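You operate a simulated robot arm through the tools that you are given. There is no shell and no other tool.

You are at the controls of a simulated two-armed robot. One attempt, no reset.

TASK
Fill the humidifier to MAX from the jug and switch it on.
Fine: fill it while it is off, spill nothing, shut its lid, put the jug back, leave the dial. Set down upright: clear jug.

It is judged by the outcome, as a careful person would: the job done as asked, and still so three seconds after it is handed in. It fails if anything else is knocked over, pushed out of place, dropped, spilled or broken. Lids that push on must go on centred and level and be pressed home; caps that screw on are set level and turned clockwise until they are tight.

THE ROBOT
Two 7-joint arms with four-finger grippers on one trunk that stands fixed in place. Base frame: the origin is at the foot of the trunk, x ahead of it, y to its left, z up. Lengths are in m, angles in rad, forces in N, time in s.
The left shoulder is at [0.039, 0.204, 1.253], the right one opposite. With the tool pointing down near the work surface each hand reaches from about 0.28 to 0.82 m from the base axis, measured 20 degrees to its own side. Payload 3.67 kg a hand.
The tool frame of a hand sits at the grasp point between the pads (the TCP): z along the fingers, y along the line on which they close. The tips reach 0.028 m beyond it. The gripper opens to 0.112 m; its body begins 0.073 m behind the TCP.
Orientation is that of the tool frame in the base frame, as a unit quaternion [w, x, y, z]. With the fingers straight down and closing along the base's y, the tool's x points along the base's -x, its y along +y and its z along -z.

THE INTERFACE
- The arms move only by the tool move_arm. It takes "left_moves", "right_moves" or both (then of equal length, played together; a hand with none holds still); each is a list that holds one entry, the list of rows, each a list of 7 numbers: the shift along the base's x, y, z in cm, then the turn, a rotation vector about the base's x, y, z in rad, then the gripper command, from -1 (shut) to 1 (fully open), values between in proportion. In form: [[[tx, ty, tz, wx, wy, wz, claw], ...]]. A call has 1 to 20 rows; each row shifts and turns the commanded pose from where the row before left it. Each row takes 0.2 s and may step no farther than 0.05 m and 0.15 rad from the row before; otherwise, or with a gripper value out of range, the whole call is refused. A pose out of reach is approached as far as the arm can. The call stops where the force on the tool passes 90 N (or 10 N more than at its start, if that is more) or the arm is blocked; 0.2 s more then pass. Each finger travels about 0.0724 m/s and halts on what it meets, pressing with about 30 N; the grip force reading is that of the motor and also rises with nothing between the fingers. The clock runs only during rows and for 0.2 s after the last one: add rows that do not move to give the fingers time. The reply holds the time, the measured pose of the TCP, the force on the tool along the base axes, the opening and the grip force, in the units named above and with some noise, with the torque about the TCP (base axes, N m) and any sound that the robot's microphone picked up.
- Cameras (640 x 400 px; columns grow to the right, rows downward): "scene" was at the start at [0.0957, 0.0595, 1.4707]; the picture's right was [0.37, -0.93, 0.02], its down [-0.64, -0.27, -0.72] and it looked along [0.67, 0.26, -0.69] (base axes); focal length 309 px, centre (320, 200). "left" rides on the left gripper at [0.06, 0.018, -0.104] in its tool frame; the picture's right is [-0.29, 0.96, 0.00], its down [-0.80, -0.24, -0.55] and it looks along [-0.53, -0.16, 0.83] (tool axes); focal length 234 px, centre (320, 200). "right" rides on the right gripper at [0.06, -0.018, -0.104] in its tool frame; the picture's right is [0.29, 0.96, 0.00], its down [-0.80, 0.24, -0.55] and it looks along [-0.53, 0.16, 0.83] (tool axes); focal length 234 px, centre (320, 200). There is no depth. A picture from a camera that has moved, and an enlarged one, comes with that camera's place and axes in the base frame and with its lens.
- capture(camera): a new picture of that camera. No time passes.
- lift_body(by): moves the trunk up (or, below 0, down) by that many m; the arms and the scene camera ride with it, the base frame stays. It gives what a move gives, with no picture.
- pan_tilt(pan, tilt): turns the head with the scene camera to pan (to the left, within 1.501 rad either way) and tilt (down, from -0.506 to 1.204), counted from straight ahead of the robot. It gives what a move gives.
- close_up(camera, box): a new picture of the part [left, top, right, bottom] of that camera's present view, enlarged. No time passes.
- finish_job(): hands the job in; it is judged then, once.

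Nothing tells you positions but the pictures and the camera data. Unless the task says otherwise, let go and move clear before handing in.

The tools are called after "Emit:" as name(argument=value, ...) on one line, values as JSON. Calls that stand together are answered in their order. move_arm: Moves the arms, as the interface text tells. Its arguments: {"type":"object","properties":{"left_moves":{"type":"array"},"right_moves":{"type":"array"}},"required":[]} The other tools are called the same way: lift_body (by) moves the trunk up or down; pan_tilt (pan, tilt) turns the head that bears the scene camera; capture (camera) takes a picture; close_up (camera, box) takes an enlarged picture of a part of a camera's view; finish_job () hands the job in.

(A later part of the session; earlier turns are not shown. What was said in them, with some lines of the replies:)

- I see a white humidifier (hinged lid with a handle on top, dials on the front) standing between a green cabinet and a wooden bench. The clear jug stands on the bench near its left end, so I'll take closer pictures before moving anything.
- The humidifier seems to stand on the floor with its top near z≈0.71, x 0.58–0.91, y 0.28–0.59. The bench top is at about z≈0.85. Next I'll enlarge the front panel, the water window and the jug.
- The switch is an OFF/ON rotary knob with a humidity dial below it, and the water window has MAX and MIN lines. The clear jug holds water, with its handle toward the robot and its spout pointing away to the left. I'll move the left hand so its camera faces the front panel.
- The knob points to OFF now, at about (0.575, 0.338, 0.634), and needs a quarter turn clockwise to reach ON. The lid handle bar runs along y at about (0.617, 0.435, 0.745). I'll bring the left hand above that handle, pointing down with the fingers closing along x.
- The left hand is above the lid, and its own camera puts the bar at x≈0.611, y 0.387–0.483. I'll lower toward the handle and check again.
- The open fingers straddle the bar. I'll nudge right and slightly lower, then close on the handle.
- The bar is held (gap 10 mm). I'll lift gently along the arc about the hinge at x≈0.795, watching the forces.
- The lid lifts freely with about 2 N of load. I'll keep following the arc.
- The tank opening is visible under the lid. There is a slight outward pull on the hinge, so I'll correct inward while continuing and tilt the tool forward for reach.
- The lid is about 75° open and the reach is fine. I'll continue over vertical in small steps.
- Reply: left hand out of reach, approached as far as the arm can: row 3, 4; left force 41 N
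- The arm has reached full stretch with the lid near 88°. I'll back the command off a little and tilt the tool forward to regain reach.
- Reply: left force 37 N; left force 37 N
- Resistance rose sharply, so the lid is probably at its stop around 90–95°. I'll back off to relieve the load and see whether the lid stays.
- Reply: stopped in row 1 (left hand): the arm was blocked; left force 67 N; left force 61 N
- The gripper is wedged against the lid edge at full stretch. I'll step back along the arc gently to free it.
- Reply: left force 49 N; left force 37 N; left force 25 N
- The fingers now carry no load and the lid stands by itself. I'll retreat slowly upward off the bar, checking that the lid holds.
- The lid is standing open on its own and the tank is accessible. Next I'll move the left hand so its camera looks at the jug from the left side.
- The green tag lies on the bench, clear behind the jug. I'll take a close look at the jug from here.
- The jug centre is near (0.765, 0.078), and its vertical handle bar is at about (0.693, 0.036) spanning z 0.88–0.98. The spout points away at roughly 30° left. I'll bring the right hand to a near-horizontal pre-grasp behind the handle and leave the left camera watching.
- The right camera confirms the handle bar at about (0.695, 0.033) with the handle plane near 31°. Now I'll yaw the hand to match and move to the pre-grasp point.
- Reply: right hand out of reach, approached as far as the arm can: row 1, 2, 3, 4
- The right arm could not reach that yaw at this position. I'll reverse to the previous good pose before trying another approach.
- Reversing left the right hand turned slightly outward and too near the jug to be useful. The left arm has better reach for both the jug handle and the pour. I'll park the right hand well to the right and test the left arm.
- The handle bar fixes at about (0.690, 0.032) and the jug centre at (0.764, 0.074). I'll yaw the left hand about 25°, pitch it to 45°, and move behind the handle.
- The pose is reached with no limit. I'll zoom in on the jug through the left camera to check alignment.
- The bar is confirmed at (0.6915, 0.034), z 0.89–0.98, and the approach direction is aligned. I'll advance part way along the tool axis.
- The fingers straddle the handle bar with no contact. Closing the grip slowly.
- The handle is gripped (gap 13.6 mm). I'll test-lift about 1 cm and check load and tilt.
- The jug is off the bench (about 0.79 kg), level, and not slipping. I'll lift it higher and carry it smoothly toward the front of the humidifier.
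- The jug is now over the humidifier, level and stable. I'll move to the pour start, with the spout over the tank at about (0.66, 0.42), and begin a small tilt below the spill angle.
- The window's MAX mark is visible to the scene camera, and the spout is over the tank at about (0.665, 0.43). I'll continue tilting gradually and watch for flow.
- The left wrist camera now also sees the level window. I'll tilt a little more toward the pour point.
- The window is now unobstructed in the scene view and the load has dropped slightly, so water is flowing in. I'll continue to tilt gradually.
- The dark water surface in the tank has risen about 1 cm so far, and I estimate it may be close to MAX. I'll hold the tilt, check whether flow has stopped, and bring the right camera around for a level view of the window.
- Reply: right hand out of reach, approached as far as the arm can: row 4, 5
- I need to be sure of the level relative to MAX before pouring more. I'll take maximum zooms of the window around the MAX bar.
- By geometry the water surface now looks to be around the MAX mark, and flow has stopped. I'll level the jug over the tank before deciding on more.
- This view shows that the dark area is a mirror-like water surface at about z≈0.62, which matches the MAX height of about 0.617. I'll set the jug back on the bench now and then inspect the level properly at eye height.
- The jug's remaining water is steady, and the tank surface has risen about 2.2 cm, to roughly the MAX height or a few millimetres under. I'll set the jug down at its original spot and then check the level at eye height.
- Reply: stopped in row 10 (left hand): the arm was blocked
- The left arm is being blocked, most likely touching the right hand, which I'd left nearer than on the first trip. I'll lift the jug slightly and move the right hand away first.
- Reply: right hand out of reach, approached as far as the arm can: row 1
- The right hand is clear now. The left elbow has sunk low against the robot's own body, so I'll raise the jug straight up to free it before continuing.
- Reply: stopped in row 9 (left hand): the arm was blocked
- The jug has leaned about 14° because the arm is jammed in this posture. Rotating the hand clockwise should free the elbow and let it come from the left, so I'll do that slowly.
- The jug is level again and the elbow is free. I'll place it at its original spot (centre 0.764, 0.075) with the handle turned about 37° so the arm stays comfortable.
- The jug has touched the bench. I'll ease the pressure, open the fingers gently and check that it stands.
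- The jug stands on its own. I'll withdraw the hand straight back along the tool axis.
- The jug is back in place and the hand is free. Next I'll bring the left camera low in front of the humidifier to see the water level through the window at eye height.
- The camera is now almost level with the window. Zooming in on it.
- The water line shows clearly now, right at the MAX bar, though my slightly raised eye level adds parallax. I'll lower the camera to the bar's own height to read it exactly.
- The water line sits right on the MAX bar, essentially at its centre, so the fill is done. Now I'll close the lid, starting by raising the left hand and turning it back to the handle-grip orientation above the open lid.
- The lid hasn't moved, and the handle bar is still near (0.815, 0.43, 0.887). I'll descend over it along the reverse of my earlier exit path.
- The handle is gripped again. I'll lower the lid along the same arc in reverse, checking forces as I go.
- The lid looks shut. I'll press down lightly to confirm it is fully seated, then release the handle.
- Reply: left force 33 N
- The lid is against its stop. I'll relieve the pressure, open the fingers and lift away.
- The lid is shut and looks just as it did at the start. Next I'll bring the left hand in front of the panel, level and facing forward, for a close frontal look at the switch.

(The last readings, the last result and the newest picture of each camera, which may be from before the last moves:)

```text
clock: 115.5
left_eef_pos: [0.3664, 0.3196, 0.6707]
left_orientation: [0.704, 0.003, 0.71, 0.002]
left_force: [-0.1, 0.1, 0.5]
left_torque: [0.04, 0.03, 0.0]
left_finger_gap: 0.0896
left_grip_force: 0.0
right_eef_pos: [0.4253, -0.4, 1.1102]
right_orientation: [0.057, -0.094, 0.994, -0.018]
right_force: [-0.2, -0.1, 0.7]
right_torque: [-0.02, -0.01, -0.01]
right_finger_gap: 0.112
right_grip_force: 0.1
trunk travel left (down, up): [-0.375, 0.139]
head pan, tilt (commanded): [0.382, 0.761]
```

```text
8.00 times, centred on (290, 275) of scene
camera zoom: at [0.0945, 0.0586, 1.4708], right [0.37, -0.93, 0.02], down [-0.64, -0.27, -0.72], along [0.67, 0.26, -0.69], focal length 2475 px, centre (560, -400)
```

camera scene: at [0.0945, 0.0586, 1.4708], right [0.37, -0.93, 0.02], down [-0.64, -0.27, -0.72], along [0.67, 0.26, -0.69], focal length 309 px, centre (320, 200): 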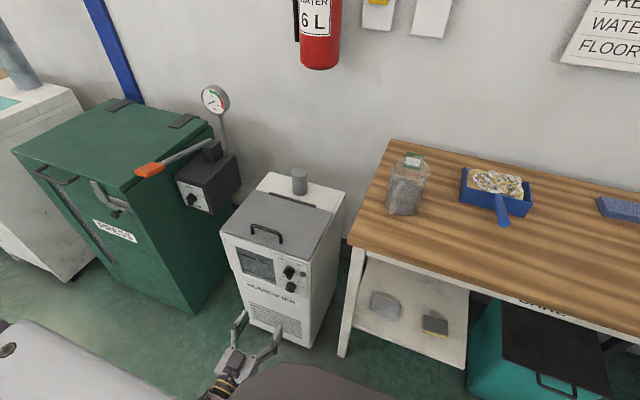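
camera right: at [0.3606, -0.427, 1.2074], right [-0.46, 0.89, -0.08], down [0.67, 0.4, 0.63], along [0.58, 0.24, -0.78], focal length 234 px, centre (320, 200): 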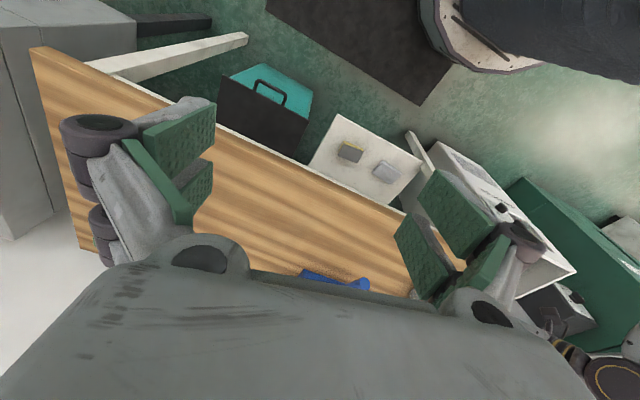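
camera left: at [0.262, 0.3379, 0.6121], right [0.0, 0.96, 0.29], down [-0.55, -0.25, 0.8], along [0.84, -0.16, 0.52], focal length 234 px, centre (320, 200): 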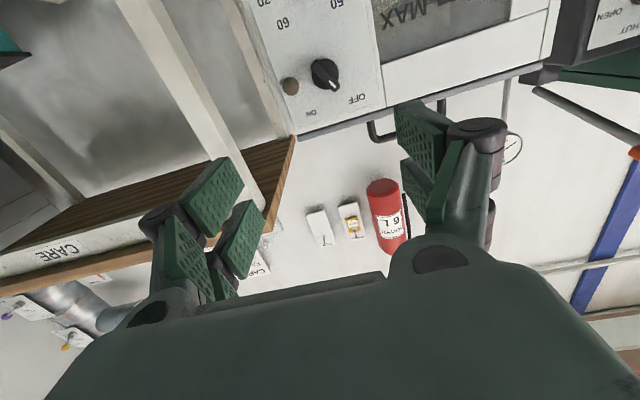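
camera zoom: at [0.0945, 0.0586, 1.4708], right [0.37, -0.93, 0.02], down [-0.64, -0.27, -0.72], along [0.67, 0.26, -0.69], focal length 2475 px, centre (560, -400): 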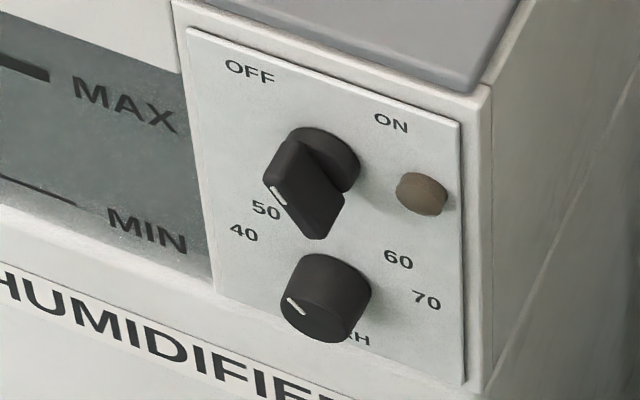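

The switch pointer sits about 30° left of vertical at OFF, with ON mirrored to the right, and the knob axis is near (y 0.337, z 0.638). I'll align the open fingers with the pointer bar and move closer.

Emit:
move_arm(left_moves=[[[1.5, 0.44, -0.82, -0.131, 0, 0, 0], [1.5, 0.44, -0.82, -0.131, 0, 0, -0.29], [1.5, 0.44, -0.82, -0.131, 0, 0, -0.29], [1.5, 0.43, -0.82, -0.131, 0, 0, -0.29], [0, 0, 0, 0, 0, 0, -0.29]]])

Emit:
capture(camera="left")

Emit:
close_up(camera="scene", box=[220, 240, 330, 340])

```text
clock: 116.7
left_eef_pos: [0.4256, 0.3362, 0.637]
left_orientation: [0.68, -0.18, 0.687, -0.182]
left_force: [0.6, 0.2, 0.2]
left_torque: [-0.02, 0.0, 0.01]
left_finger_gap: 0.0395
left_grip_force: 0.0
right_eef_pos: [0.4273, -0.4001, 1.1112]
right_orientation: [0.057, -0.093, 0.994, -0.018]
right_force: [0.2, -0.4, -0.3]
right_torque: [0.02, -0.02, 0.03]
right_finger_gap: 0.112
right_grip_force: 0.0
trunk travel left (down, up): [-0.375, 0.139]
head pan, tilt (commanded): [0.382, 0.761]
```

```text
taken
camera left: at [0.3217, 0.3235, 0.5772], right [0.0, 0.97, -0.22], down [-0.55, 0.19, 0.82], along [0.84, 0.12, 0.53], focal length 234 px, centre (320, 200)
```

left: 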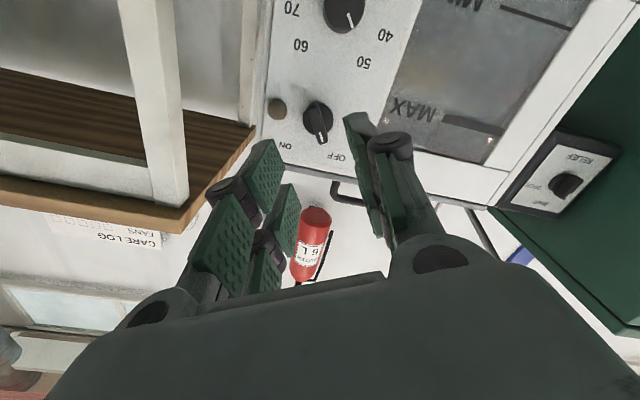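

```text
4.00 times, centred on (275, 290) of scene
camera zoom: at [0.0946, 0.0585, 1.4707], right [0.37, -0.93, 0.02], down [-0.64, -0.27, -0.72], along [0.67, 0.26, -0.69], focal length 1238 px, centre (500, -160)
```

zoom: 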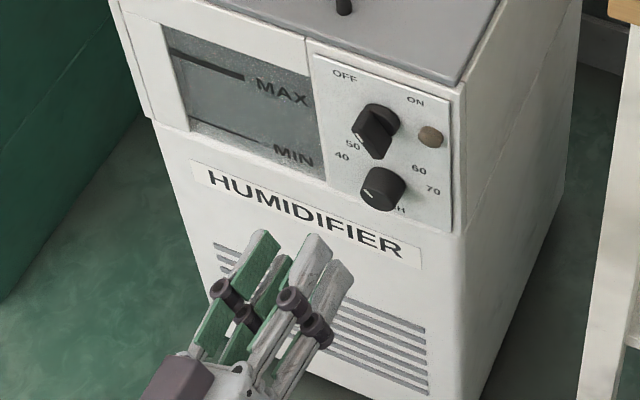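

Emit:
close_up(camera="left", box=[260, 60, 380, 170])

```text
3.64 times, centred on (320, 115) of left
camera zoom: at [0.3217, 0.3235, 0.5772], right [0.0, 0.97, -0.22], down [-0.55, 0.19, 0.82], along [0.84, 0.12, 0.53], focal length 852 px, centre (320, 509)
```

zoom: 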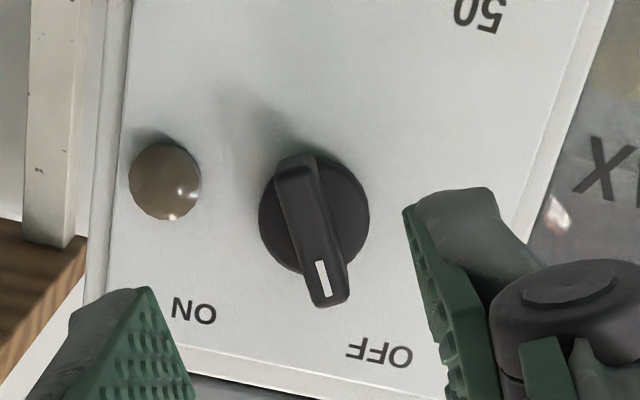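

The fingers are aligned with the pointer bar to within about 2 mm. Advancing to straddle it.

Emit:
move_arm(left_moves=[[[3.0, -0.02, 0, 0, 0, 0, -0.29], [3.0, -0.02, 0, 0, 0, 0, -0.29], [2.4, 0, 0, 0, 0, 0, -0.29], [0, 0, 0, 0, 0, 0, -0.29]]])

Emit:
close_up(camera="left", box=[220, 60, 420, 260])

Emit:
close_up(camera="scene", box=[245, 240, 325, 320])

```text
clock: 117.7
left_eef_pos: [0.5106, 0.3353, 0.639]
left_orientation: [0.68, -0.181, 0.687, -0.181]
left_force: [-0.2, 0.2, -0.2]
left_torque: [-0.02, 0.0, 0.0]
left_finger_gap: 0.0395
left_grip_force: 0.0
right_eef_pos: [0.4263, -0.4008, 1.1116]
right_orientation: [0.056, -0.093, 0.994, -0.018]
right_force: [-0.3, -1.1, -0.7]
right_torque: [-0.03, 0.0, -0.01]
right_finger_gap: 0.1121
right_grip_force: 0.1
trunk travel left (down, up): [-0.375, 0.139]
head pan, tilt (commanded): [0.382, 0.761]
```

```text
2.00 times, centred on (320, 160) of left
camera zoom: at [0.4068, 0.3231, 0.5774], right [0.0, 0.97, -0.22], down [-0.55, 0.19, 0.82], along [0.84, 0.12, 0.53], focal length 468 px, centre (320, 280)
```

zoom: 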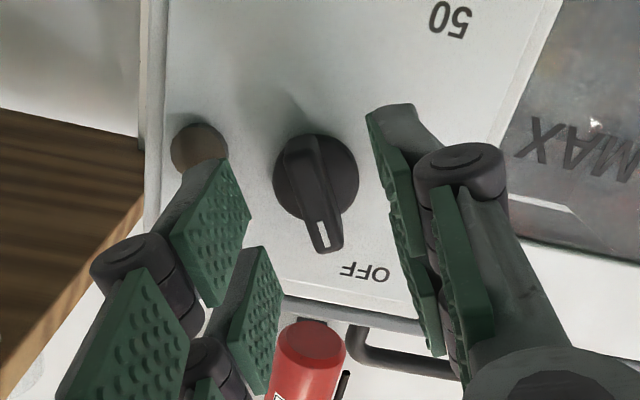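

```text
5.00 times, centred on (285, 280) of scene
camera zoom: at [0.0948, 0.059, 1.4707], right [0.37, -0.93, 0.02], down [-0.64, -0.27, -0.72], along [0.67, 0.26, -0.69], focal length 1547 px, centre (495, -200)
```

zoom: 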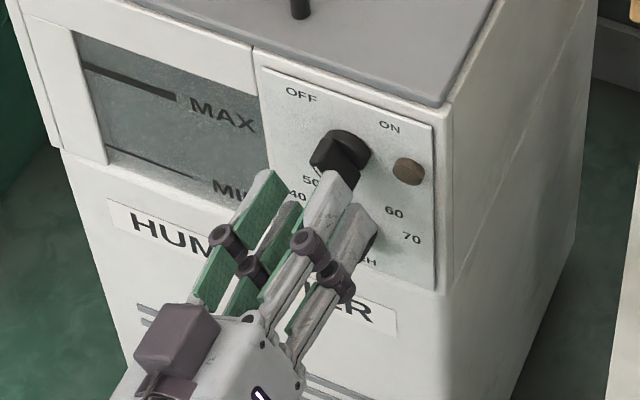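

Emit:
move_arm(left_moves=[[[0, 0, 0, 0, 0, 0, -0.6], [0, 0, 0, 0, 0, 0, -0.6], [1.0, 0, -0.1, 0, 0, 0, -0.6], [0.8, 0, -0.1, 0, 0, 0, -0.6], [0, 0, 0, 0, 0, 0, -0.6]]])

Emit:
close_up(camera="left", box=[220, 60, 420, 260])

Emit:
close_up(camera="scene", box=[255, 250, 325, 310])

```text
clock: 118.9
left_eef_pos: [0.5299, 0.3371, 0.6359]
left_orientation: [0.68, -0.18, 0.687, -0.182]
left_force: [0.3, 0.1, 0.8]
left_torque: [-0.03, 0.02, 0.03]
left_finger_gap: 0.0225
left_grip_force: 0.0
right_eef_pos: [0.4252, -0.4004, 1.1119]
right_orientation: [0.057, -0.094, 0.994, -0.018]
right_force: [-0.4, 0.3, -0.3]
right_torque: [-0.02, 0.0, -0.02]
right_finger_gap: 0.112
right_grip_force: 0.1
trunk travel left (down, up): [-0.375, 0.139]
head pan, tilt (commanded): [0.382, 0.761]
```

```text
2.00 times, centred on (320, 160) of left
camera zoom: at [0.4249, 0.3236, 0.5749], right [0.0, 0.97, -0.22], down [-0.55, 0.19, 0.82], along [0.84, 0.12, 0.53], focal length 468 px, centre (320, 280)
```

zoom: 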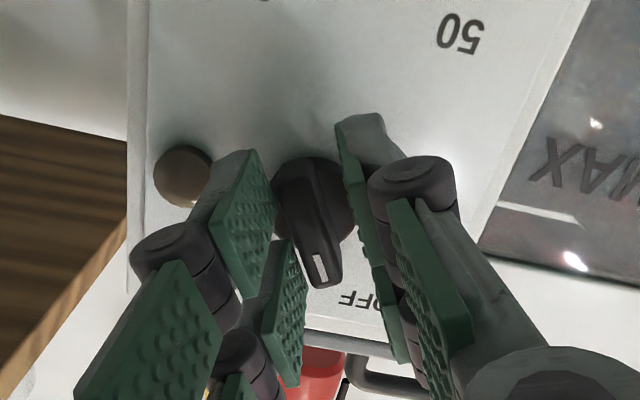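

```text
6.67 times, centred on (290, 280) of scene
camera zoom: at [0.095, 0.0588, 1.4707], right [0.37, -0.93, 0.02], down [-0.64, -0.27, -0.72], along [0.67, 0.26, -0.69], focal length 2062 px, centre (520, -333)
```

zoom: 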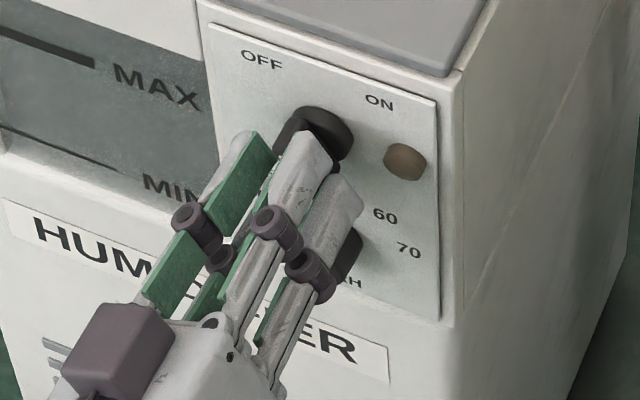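

The bar is between the fingers with no contact. Closing on it.

Emit:
move_arm(left_moves=[[[0, 0, 0, 0, 0, 0, -0.75], [0, 0, 0, 0, 0, 0, -0.9], [0, 0, 0, 0, 0, 0, -1], [0, 0, 0, 0, 0, 0, -1]]])

Emit:
close_up(camera="left", box=[220, 60, 420, 260])

```text
clock: 119.9
left_eef_pos: [0.5301, 0.3345, 0.637]
left_orientation: [0.681, -0.18, 0.686, -0.183]
left_force: [4.5, -22.3, 7.4]
left_torque: [0.02, -0.5, -0.48]
left_finger_gap: 0.0111
left_grip_force: 44.9
right_eef_pos: [0.4264, -0.4031, 1.1112]
right_orientation: [0.057, -0.094, 0.994, -0.018]
right_force: [0.3, -0.5, -0.2]
right_torque: [-0.02, -0.02, -0.01]
right_finger_gap: 0.1118
right_grip_force: 0.0
trunk travel left (down, up): [-0.375, 0.139]
head pan, tilt (commanded): [0.382, 0.761]
```

```text
2.00 times, centred on (320, 160) of left
camera zoom: at [0.4257, 0.3207, 0.5763], right [0.01, 0.97, -0.22], down [-0.55, 0.19, 0.81], along [0.84, 0.12, 0.54], focal length 468 px, centre (320, 280)
```

zoom: 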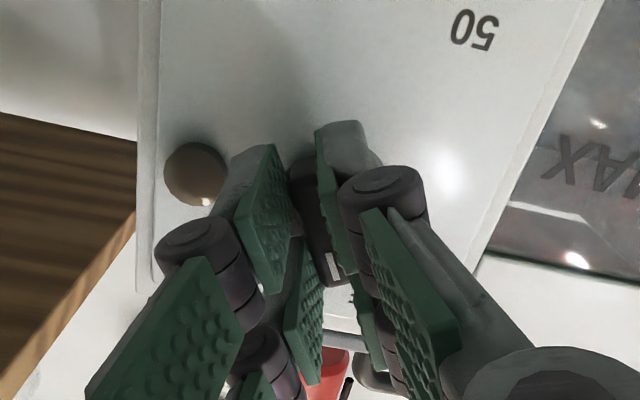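

Emit:
move_arm(left_moves=[[[0.1, -0.5, 0.18, 0, 0, 0, -1], [0, 0, 0, 0, 0, 0, -1]]])

```text
clock: 120.5
left_eef_pos: [0.5296, 0.3336, 0.6373]
left_orientation: [0.68, -0.18, 0.687, -0.182]
left_force: [4.5, -9.7, 5.7]
left_torque: [0.02, -0.06, -0.33]
left_finger_gap: 0.011
left_grip_force: 44.6
right_eef_pos: [0.4265, -0.402, 1.1094]
right_orientation: [0.057, -0.094, 0.994, -0.017]
right_force: [1.1, 0.3, -1.0]
right_torque: [0.0, 0.01, 0.0]
right_finger_gap: 0.112
right_grip_force: 0.0
trunk travel left (down, up): [-0.375, 0.139]
head pan, tilt (commanded): [0.382, 0.761]
```

Now turning clockwise in small steps while watching the torque.

Emit:
move_arm(left_moves=[[[0, -0.15, 0.1, 0.1, 0, 0, -1], [0, -0.1, 0, 0.12, 0, 0, -1], [0, 0, 0, 0.12, 0, 0, -1], [0, 0, 0, 0, 0, 0, -1]]])

Emit:
close_up(camera="left", box=[220, 60, 420, 260])

```text
clock: 121.5
left_eef_pos: [0.5295, 0.3338, 0.6372]
left_orientation: [0.7, -0.064, 0.709, -0.061]
left_force: [9.7, 26.6, -3.8]
left_torque: [-0.09, 0.08, 0.77]
left_finger_gap: 0.011
left_grip_force: 44.9
right_eef_pos: [0.4269, -0.399, 1.1107]
right_orientation: [0.055, -0.094, 0.994, -0.019]
right_force: [0.3, 0.3, 0.3]
right_torque: [0.02, 0.02, 0.01]
right_finger_gap: 0.1119
right_grip_force: 0.0
trunk travel left (down, up): [-0.375, 0.139]
head pan, tilt (commanded): [0.382, 0.761]
```

```text
2.00 times, centred on (320, 160) of left
camera zoom: at [0.4253, 0.3415, 0.5756], right [0.0, 0.99, 0.12], down [-0.54, -0.1, 0.83], along [0.84, -0.06, 0.54], focal length 468 px, centre (320, 280)
```

zoom: 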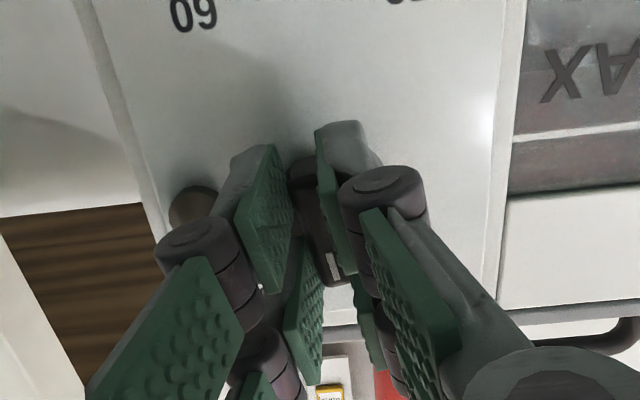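

Emit:
move_arm(left_moves=[[[0, 0.35, 0, 0.1, 0, 0, -1], [-0.1, 0.1, 0, 0.12, 0, 0, -1], [0, 0, 0, 0.12, 0, 0, -1], [0, 0, 0, 0, 0, 0, -1]]])

Emit:
close_up(camera="scene", box=[255, 240, 325, 310])

```text
clock: 122.5
left_eef_pos: [0.5293, 0.3356, 0.6365]
left_orientation: [0.7, 0.057, 0.709, 0.059]
left_force: [13.5, 21.0, -5.4]
left_torque: [-0.04, 1.38, 0.65]
left_finger_gap: 0.0109
left_grip_force: 45.0
right_eef_pos: [0.4271, -0.3988, 1.1116]
right_orientation: [0.055, -0.094, 0.994, -0.019]
right_force: [0.0, -0.7, 0.1]
right_torque: [-0.03, 0.02, -0.01]
right_finger_gap: 0.1119
right_grip_force: 0.0
trunk travel left (down, up): [-0.375, 0.139]
head pan, tilt (commanded): [0.382, 0.761]
```

```text
5.71 times, centred on (290, 275) of scene
camera zoom: at [0.0975, 0.0613, 1.4705], right [0.37, -0.93, 0.02], down [-0.64, -0.27, -0.72], along [0.67, 0.26, -0.69], focal length 1768 px, centre (491, -229)
```

zoom: 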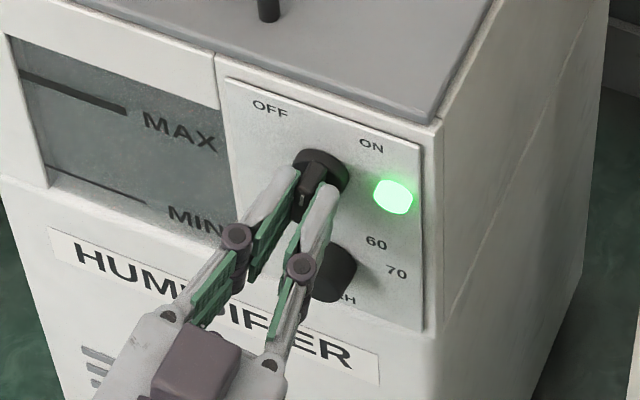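

The lamp has turned green. I'll keep turning so the pointer is fully at ON.

Emit:
move_arm(left_moves=[[[0.1, 0.4, -0.1, 0.1, 0, 0, -1], [0.1, 0.1, 0, 0.12, 0, 0, -1], [0, 0, 0, 0.12, 0, 0, -1], [0, 0, 0, 0, 0, 0, -1]]])

Emit:
close_up(camera="scene", box=[255, 240, 325, 310])

Emit:
close_up(camera="left", box=[220, 60, 420, 260])

```text
clock: 123.5
left_eef_pos: [0.5297, 0.3367, 0.6366]
left_orientation: [0.681, 0.177, 0.688, 0.177]
left_force: [-6.5, -1.3, -2.5]
left_torque: [0.06, -0.36, -0.27]
left_finger_gap: 0.0111
left_grip_force: 45.4
right_eef_pos: [0.4264, -0.4009, 1.1105]
right_orientation: [0.057, -0.093, 0.994, -0.017]
right_force: [-0.1, -0.4, 1.1]
right_torque: [0.01, -0.01, 0.0]
right_finger_gap: 0.1119
right_grip_force: 0.0
trunk travel left (down, up): [-0.375, 0.139]
head pan, tilt (commanded): [0.382, 0.761]
```

```text
5.71 times, centred on (290, 275) of scene
camera zoom: at [0.0945, 0.0588, 1.4707], right [0.37, -0.93, 0.02], down [-0.64, -0.27, -0.72], along [0.67, 0.26, -0.69], focal length 1768 px, centre (491, -229)
```

zoom: 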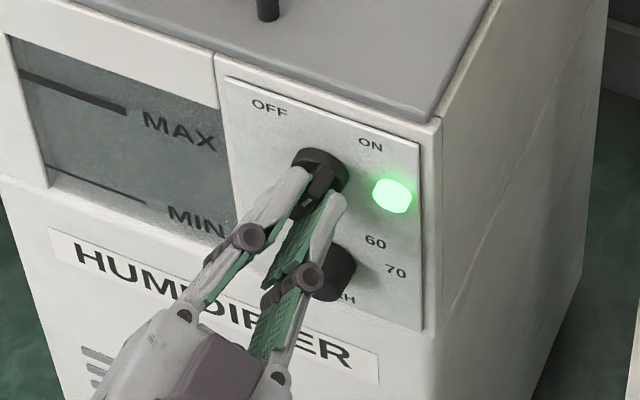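

```text
2.00 times, centred on (320, 160) of left
camera zoom: at [0.4255, 0.3815, 0.594], right [0.0, 0.7, 0.71], down [-0.55, -0.6, 0.59], along [0.84, -0.39, 0.38], focal length 468 px, centre (320, 280)
```

zoom: 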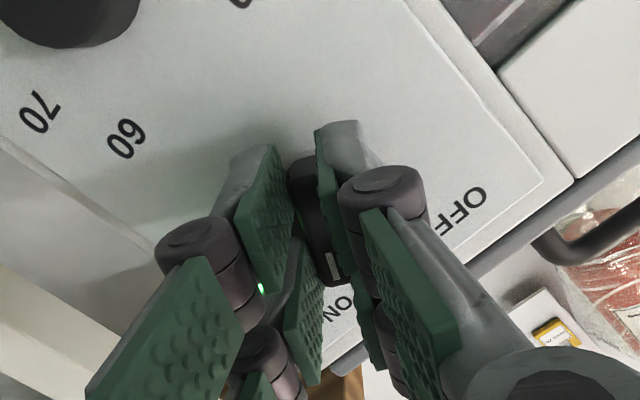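

Emit:
move_arm(left_moves=[[[0, 0, 0, 0.08, 0, 0, -1], [0, 0, 0, 0, 0, 0, -1]]])

```text
clock: 124.1
left_eef_pos: [0.5304, 0.337, 0.6377]
left_orientation: [0.674, 0.202, 0.681, 0.204]
left_force: [-10.3, -8.3, -3.1]
left_torque: [-1.92, -0.17, -0.32]
left_finger_gap: 0.0118
left_grip_force: 45.4
right_eef_pos: [0.4253, -0.401, 1.1111]
right_orientation: [0.057, -0.093, 0.994, -0.018]
right_force: [1.0, -0.1, 0.0]
right_torque: [-0.01, 0.01, 0.0]
right_finger_gap: 0.1123
right_grip_force: 0.1
trunk travel left (down, up): [-0.375, 0.139]
head pan, tilt (commanded): [0.382, 0.761]
```

The torque rose sharply, so the switch is at its ON stop. I'll relax slightly, open the fingers and back straight out.

Emit:
move_arm(left_moves=[[[0.1, 0.1, 0, -0.05, 0, 0, -1], [0, 0, 0, 0, 0, 0, -0.8], [0, 0, 0, 0, 0, 0, -0.6], [0, 0, 0, 0, 0, 0, -0.55], [-1, 0, 0, 0, 0, 0, -0.55], [-2, 0, 0, 0, 0, 0, -0.55], [-3, 0, 0, 0, 0, 0, -0.55], [-3, 0, 0, 0, 0, 0, -0.55], [0, 0, 0, 0, 0, 0, -0.55]]])

Emit:
close_up(camera="scene", box=[245, 235, 325, 305])

Emit:
capture(camera="left")

```text
clock: 126.1
left_eef_pos: [0.4419, 0.3377, 0.6373]
left_orientation: [0.679, 0.185, 0.685, 0.187]
left_force: [0.1, -0.2, -0.5]
left_torque: [0.0, 0.0, 0.05]
left_finger_gap: 0.0253
left_grip_force: 0.2
right_eef_pos: [0.427, -0.402, 1.1101]
right_orientation: [0.056, -0.094, 0.994, -0.018]
right_force: [-0.5, 0.3, 0.2]
right_torque: [-0.01, 0.03, -0.01]
right_finger_gap: 0.1124
right_grip_force: 0.0
trunk travel left (down, up): [-0.375, 0.139]
head pan, tilt (commanded): [0.382, 0.761]
```

```text
5.71 times, centred on (285, 270) of scene
camera zoom: at [0.0956, 0.0589, 1.4706], right [0.37, -0.93, 0.02], down [-0.64, -0.27, -0.72], along [0.67, 0.26, -0.69], focal length 1768 px, centre (520, -200)
```

zoom: 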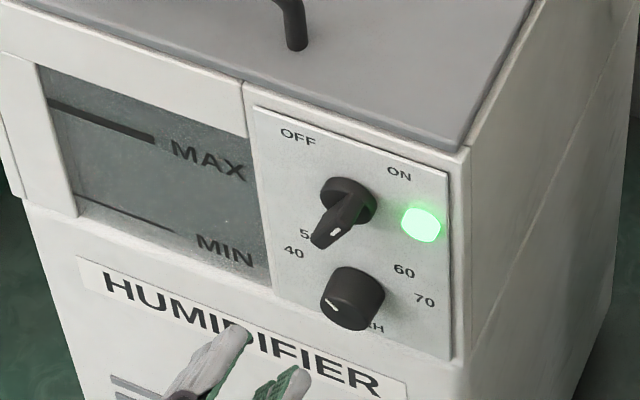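

```text
taken
camera left: at [0.3374, 0.3832, 0.5959], right [0.0, 0.68, 0.73], down [-0.55, -0.61, 0.57], along [0.84, -0.4, 0.37], focal length 234 px, centre (320, 200)
```

left: 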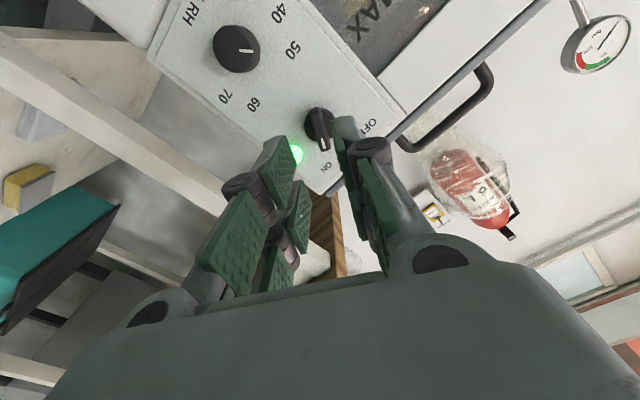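

The humidifier is on (lamp green, pointer at ON) and the dial is untouched. I'll back the left hand well clear and do a final check of everything.

Emit:
move_arm(left_moves=[[[-3, 0.5, 0, 0, 0, 0, -0.55], [-3, 1, 0, -0.1, 0, 0, -0.3], [-2, 1, 1, -0.13, 0, 0, 0], [-1, 1, 3, -0.13, 0.05, 0, 0], [0, 1, 4, -0.13, 0.1, 0, 0], [0, 1, 4, 0, 0.1, 0, 0], [0, 1, 4, 0, 0.1, 0, 0], [0, 1, 4, 0, 0.1, 0, 0], [0, 1, 4, 0, 0.1, 0, 0], [0, 0, 0, 0, 0, 0, 0]]])

Emit:
capture(camera="scene")

Emit:
close_up(camera="scene", box=[210, 150, 350, 310])

Emit:
close_up(camera="scene", box=[375, 135, 545, 235])

```text
refused: row 5 steps farther than a row can; nothing moved
```

```text
taken
camera scene: at [0.0956, 0.0589, 1.4706], right [0.37, -0.93, 0.02], down [-0.64, -0.27, -0.72], along [0.67, 0.26, -0.69], focal length 309 px, centre (320, 200)
```

scene: 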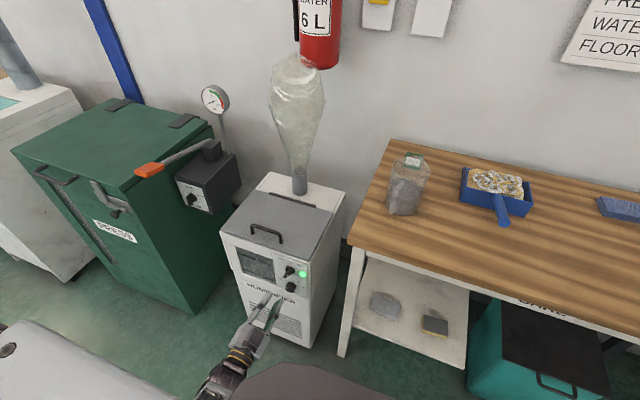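

```text
2.50 times, centred on (280, 230) of scene
camera zoom: at [0.0956, 0.0589, 1.4706], right [0.37, -0.93, 0.02], down [-0.64, -0.27, -0.72], along [0.67, 0.26, -0.69], focal length 773 px, centre (420, 125)
```

zoom: 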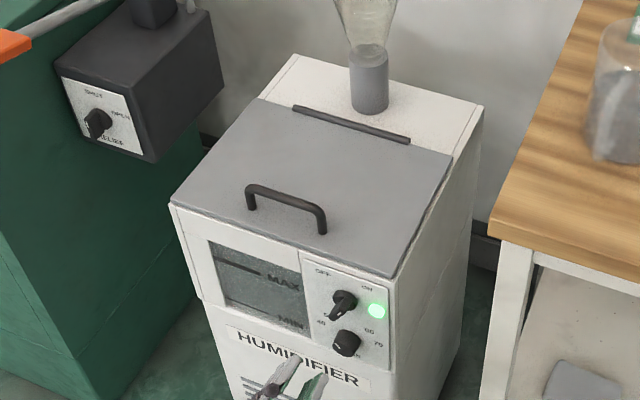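

```text
3.76 times, centred on (460, 185) of scene
camera zoom: at [0.0956, 0.0589, 1.4706], right [0.37, -0.93, 0.02], down [-0.64, -0.27, -0.72], along [0.67, 0.26, -0.69], focal length 1165 px, centre (-207, 256)
```

zoom: 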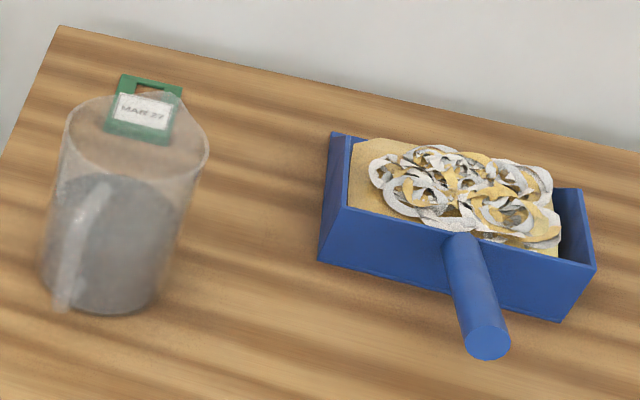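

Mist is rising from the outlet, the lamp is green, the lid is shut, and the jug is upright on the bench. The retreat command was too large for one row, so I'll repeat it with smaller steps.

Emit:
move_arm(left_moves=[[[-3, 0.5, 0, 0, 0, 0, -0.55], [-3, 1, 0, -0.1, 0, 0, -0.3], [-2, 1, 1, -0.13, 0, 0, 0], [-1, 1, 3, -0.13, 0, 0, 0], [0, 1, 4, -0.1, 0.05, 0, 0], [0, 1, 4, 0, 0.1, 0, 0], [0, 1, 4, 0, 0.1, 0, 0], [0, 1, 4, 0, 0.1, 0, 0], [0, 1, 4, 0, 0.1, 0, 0], [0, 0, 0, 0, 0, 0, 0]]])

Emit:
capture(camera="scene")

Emit:
close_up(camera="scene", box=[235, 235, 325, 305])

Emit:
capture(camera="right")

```text
clock: 128.3
left_eef_pos: [0.3506, 0.424, 0.8777]
left_orientation: [0.527, 0.032, 0.849, 0.017]
left_force: [-0.4, -0.4, -0.8]
left_torque: [0.02, -0.01, -0.02]
left_finger_gap: 0.0563
left_grip_force: 0.0
right_eef_pos: [0.4268, -0.401, 1.1105]
right_orientation: [0.056, -0.094, 0.994, -0.018]
right_force: [-0.1, -0.2, -0.3]
right_torque: [0.02, 0.0, -0.03]
right_finger_gap: 0.1122
right_grip_force: 0.0
trunk travel left (down, up): [-0.375, 0.139]
head pan, tilt (commanded): [0.382, 0.761]
```

```text
taken
camera scene: at [0.095, 0.0588, 1.4706], right [0.37, -0.93, 0.02], down [-0.64, -0.27, -0.72], along [0.67, 0.26, -0.69], focal length 309 px, centre (320, 200)
```

scene: 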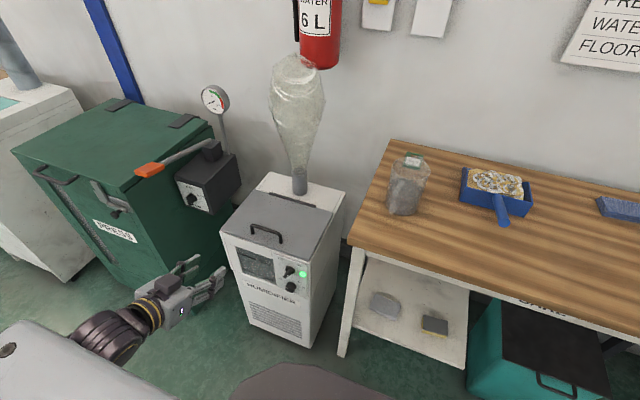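

```text
5.71 times, centred on (280, 270) of scene
camera zoom: at [0.095, 0.0588, 1.4706], right [0.37, -0.93, 0.02], down [-0.64, -0.27, -0.72], along [0.67, 0.26, -0.69], focal length 1768 px, centre (549, -200)
```

zoom: 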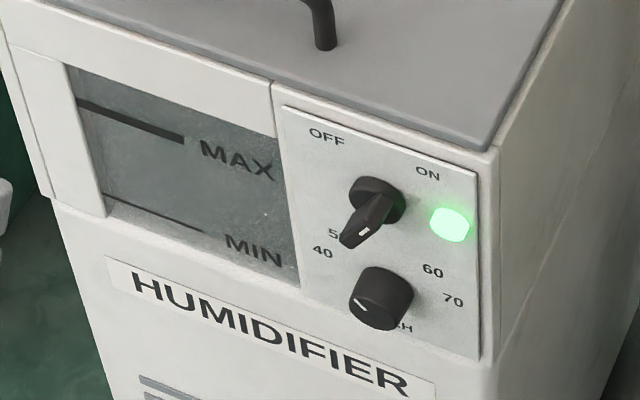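

```text
taken
camera right: at [0.3599, -0.4271, 1.2075], right [-0.46, 0.89, -0.08], down [0.67, 0.4, 0.63], along [0.58, 0.24, -0.78], focal length 234 px, centre (320, 200)
```

right: 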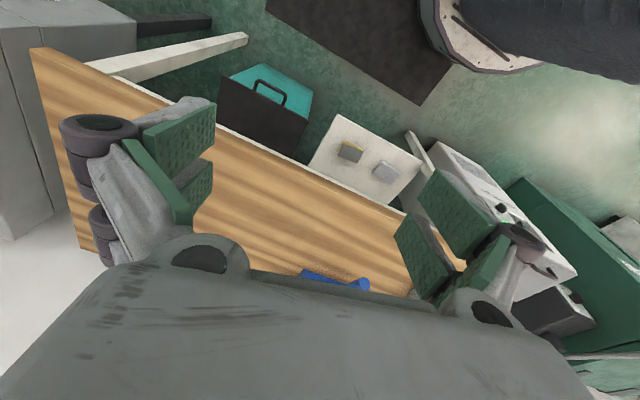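

The tank was filled to the MAX mark while the switch was off. The lid is shut, the switch is at ON with the lamp green and mist rising, and the dial hasn't been moved. The jug is upright at its place on the bench with its handle turned about 37°, and both hands are clear. Handing in the job.

Emit:
finish_job()

```text
The job is handed in.
```

The humidifier is filled to MAX and switched on: the green lamp is lit and mist is coming out of the outlet. I've handed the job in.

- **Fill:** I poured from the jug with the switch at OFF. At eye height the water line was on the MAX bar, about a millimetre above its centre. I saw no spills.
- **Lid and switch:** The lid is pressed down to its stop. The switch is turned fully to ON, and I didn't touch the humidity dial.
- **Jug:** It is upright on the bench, within about 1 cm of where it started, but its handle is turned about 37° from before. It still holds some water.

While I was carrying the jug back, the left arm jammed, probably first against the right hand and then against the robot's own body. The jug leaned about 14° before I freed the arm. I saw no water come out, and nothing else looked moved.
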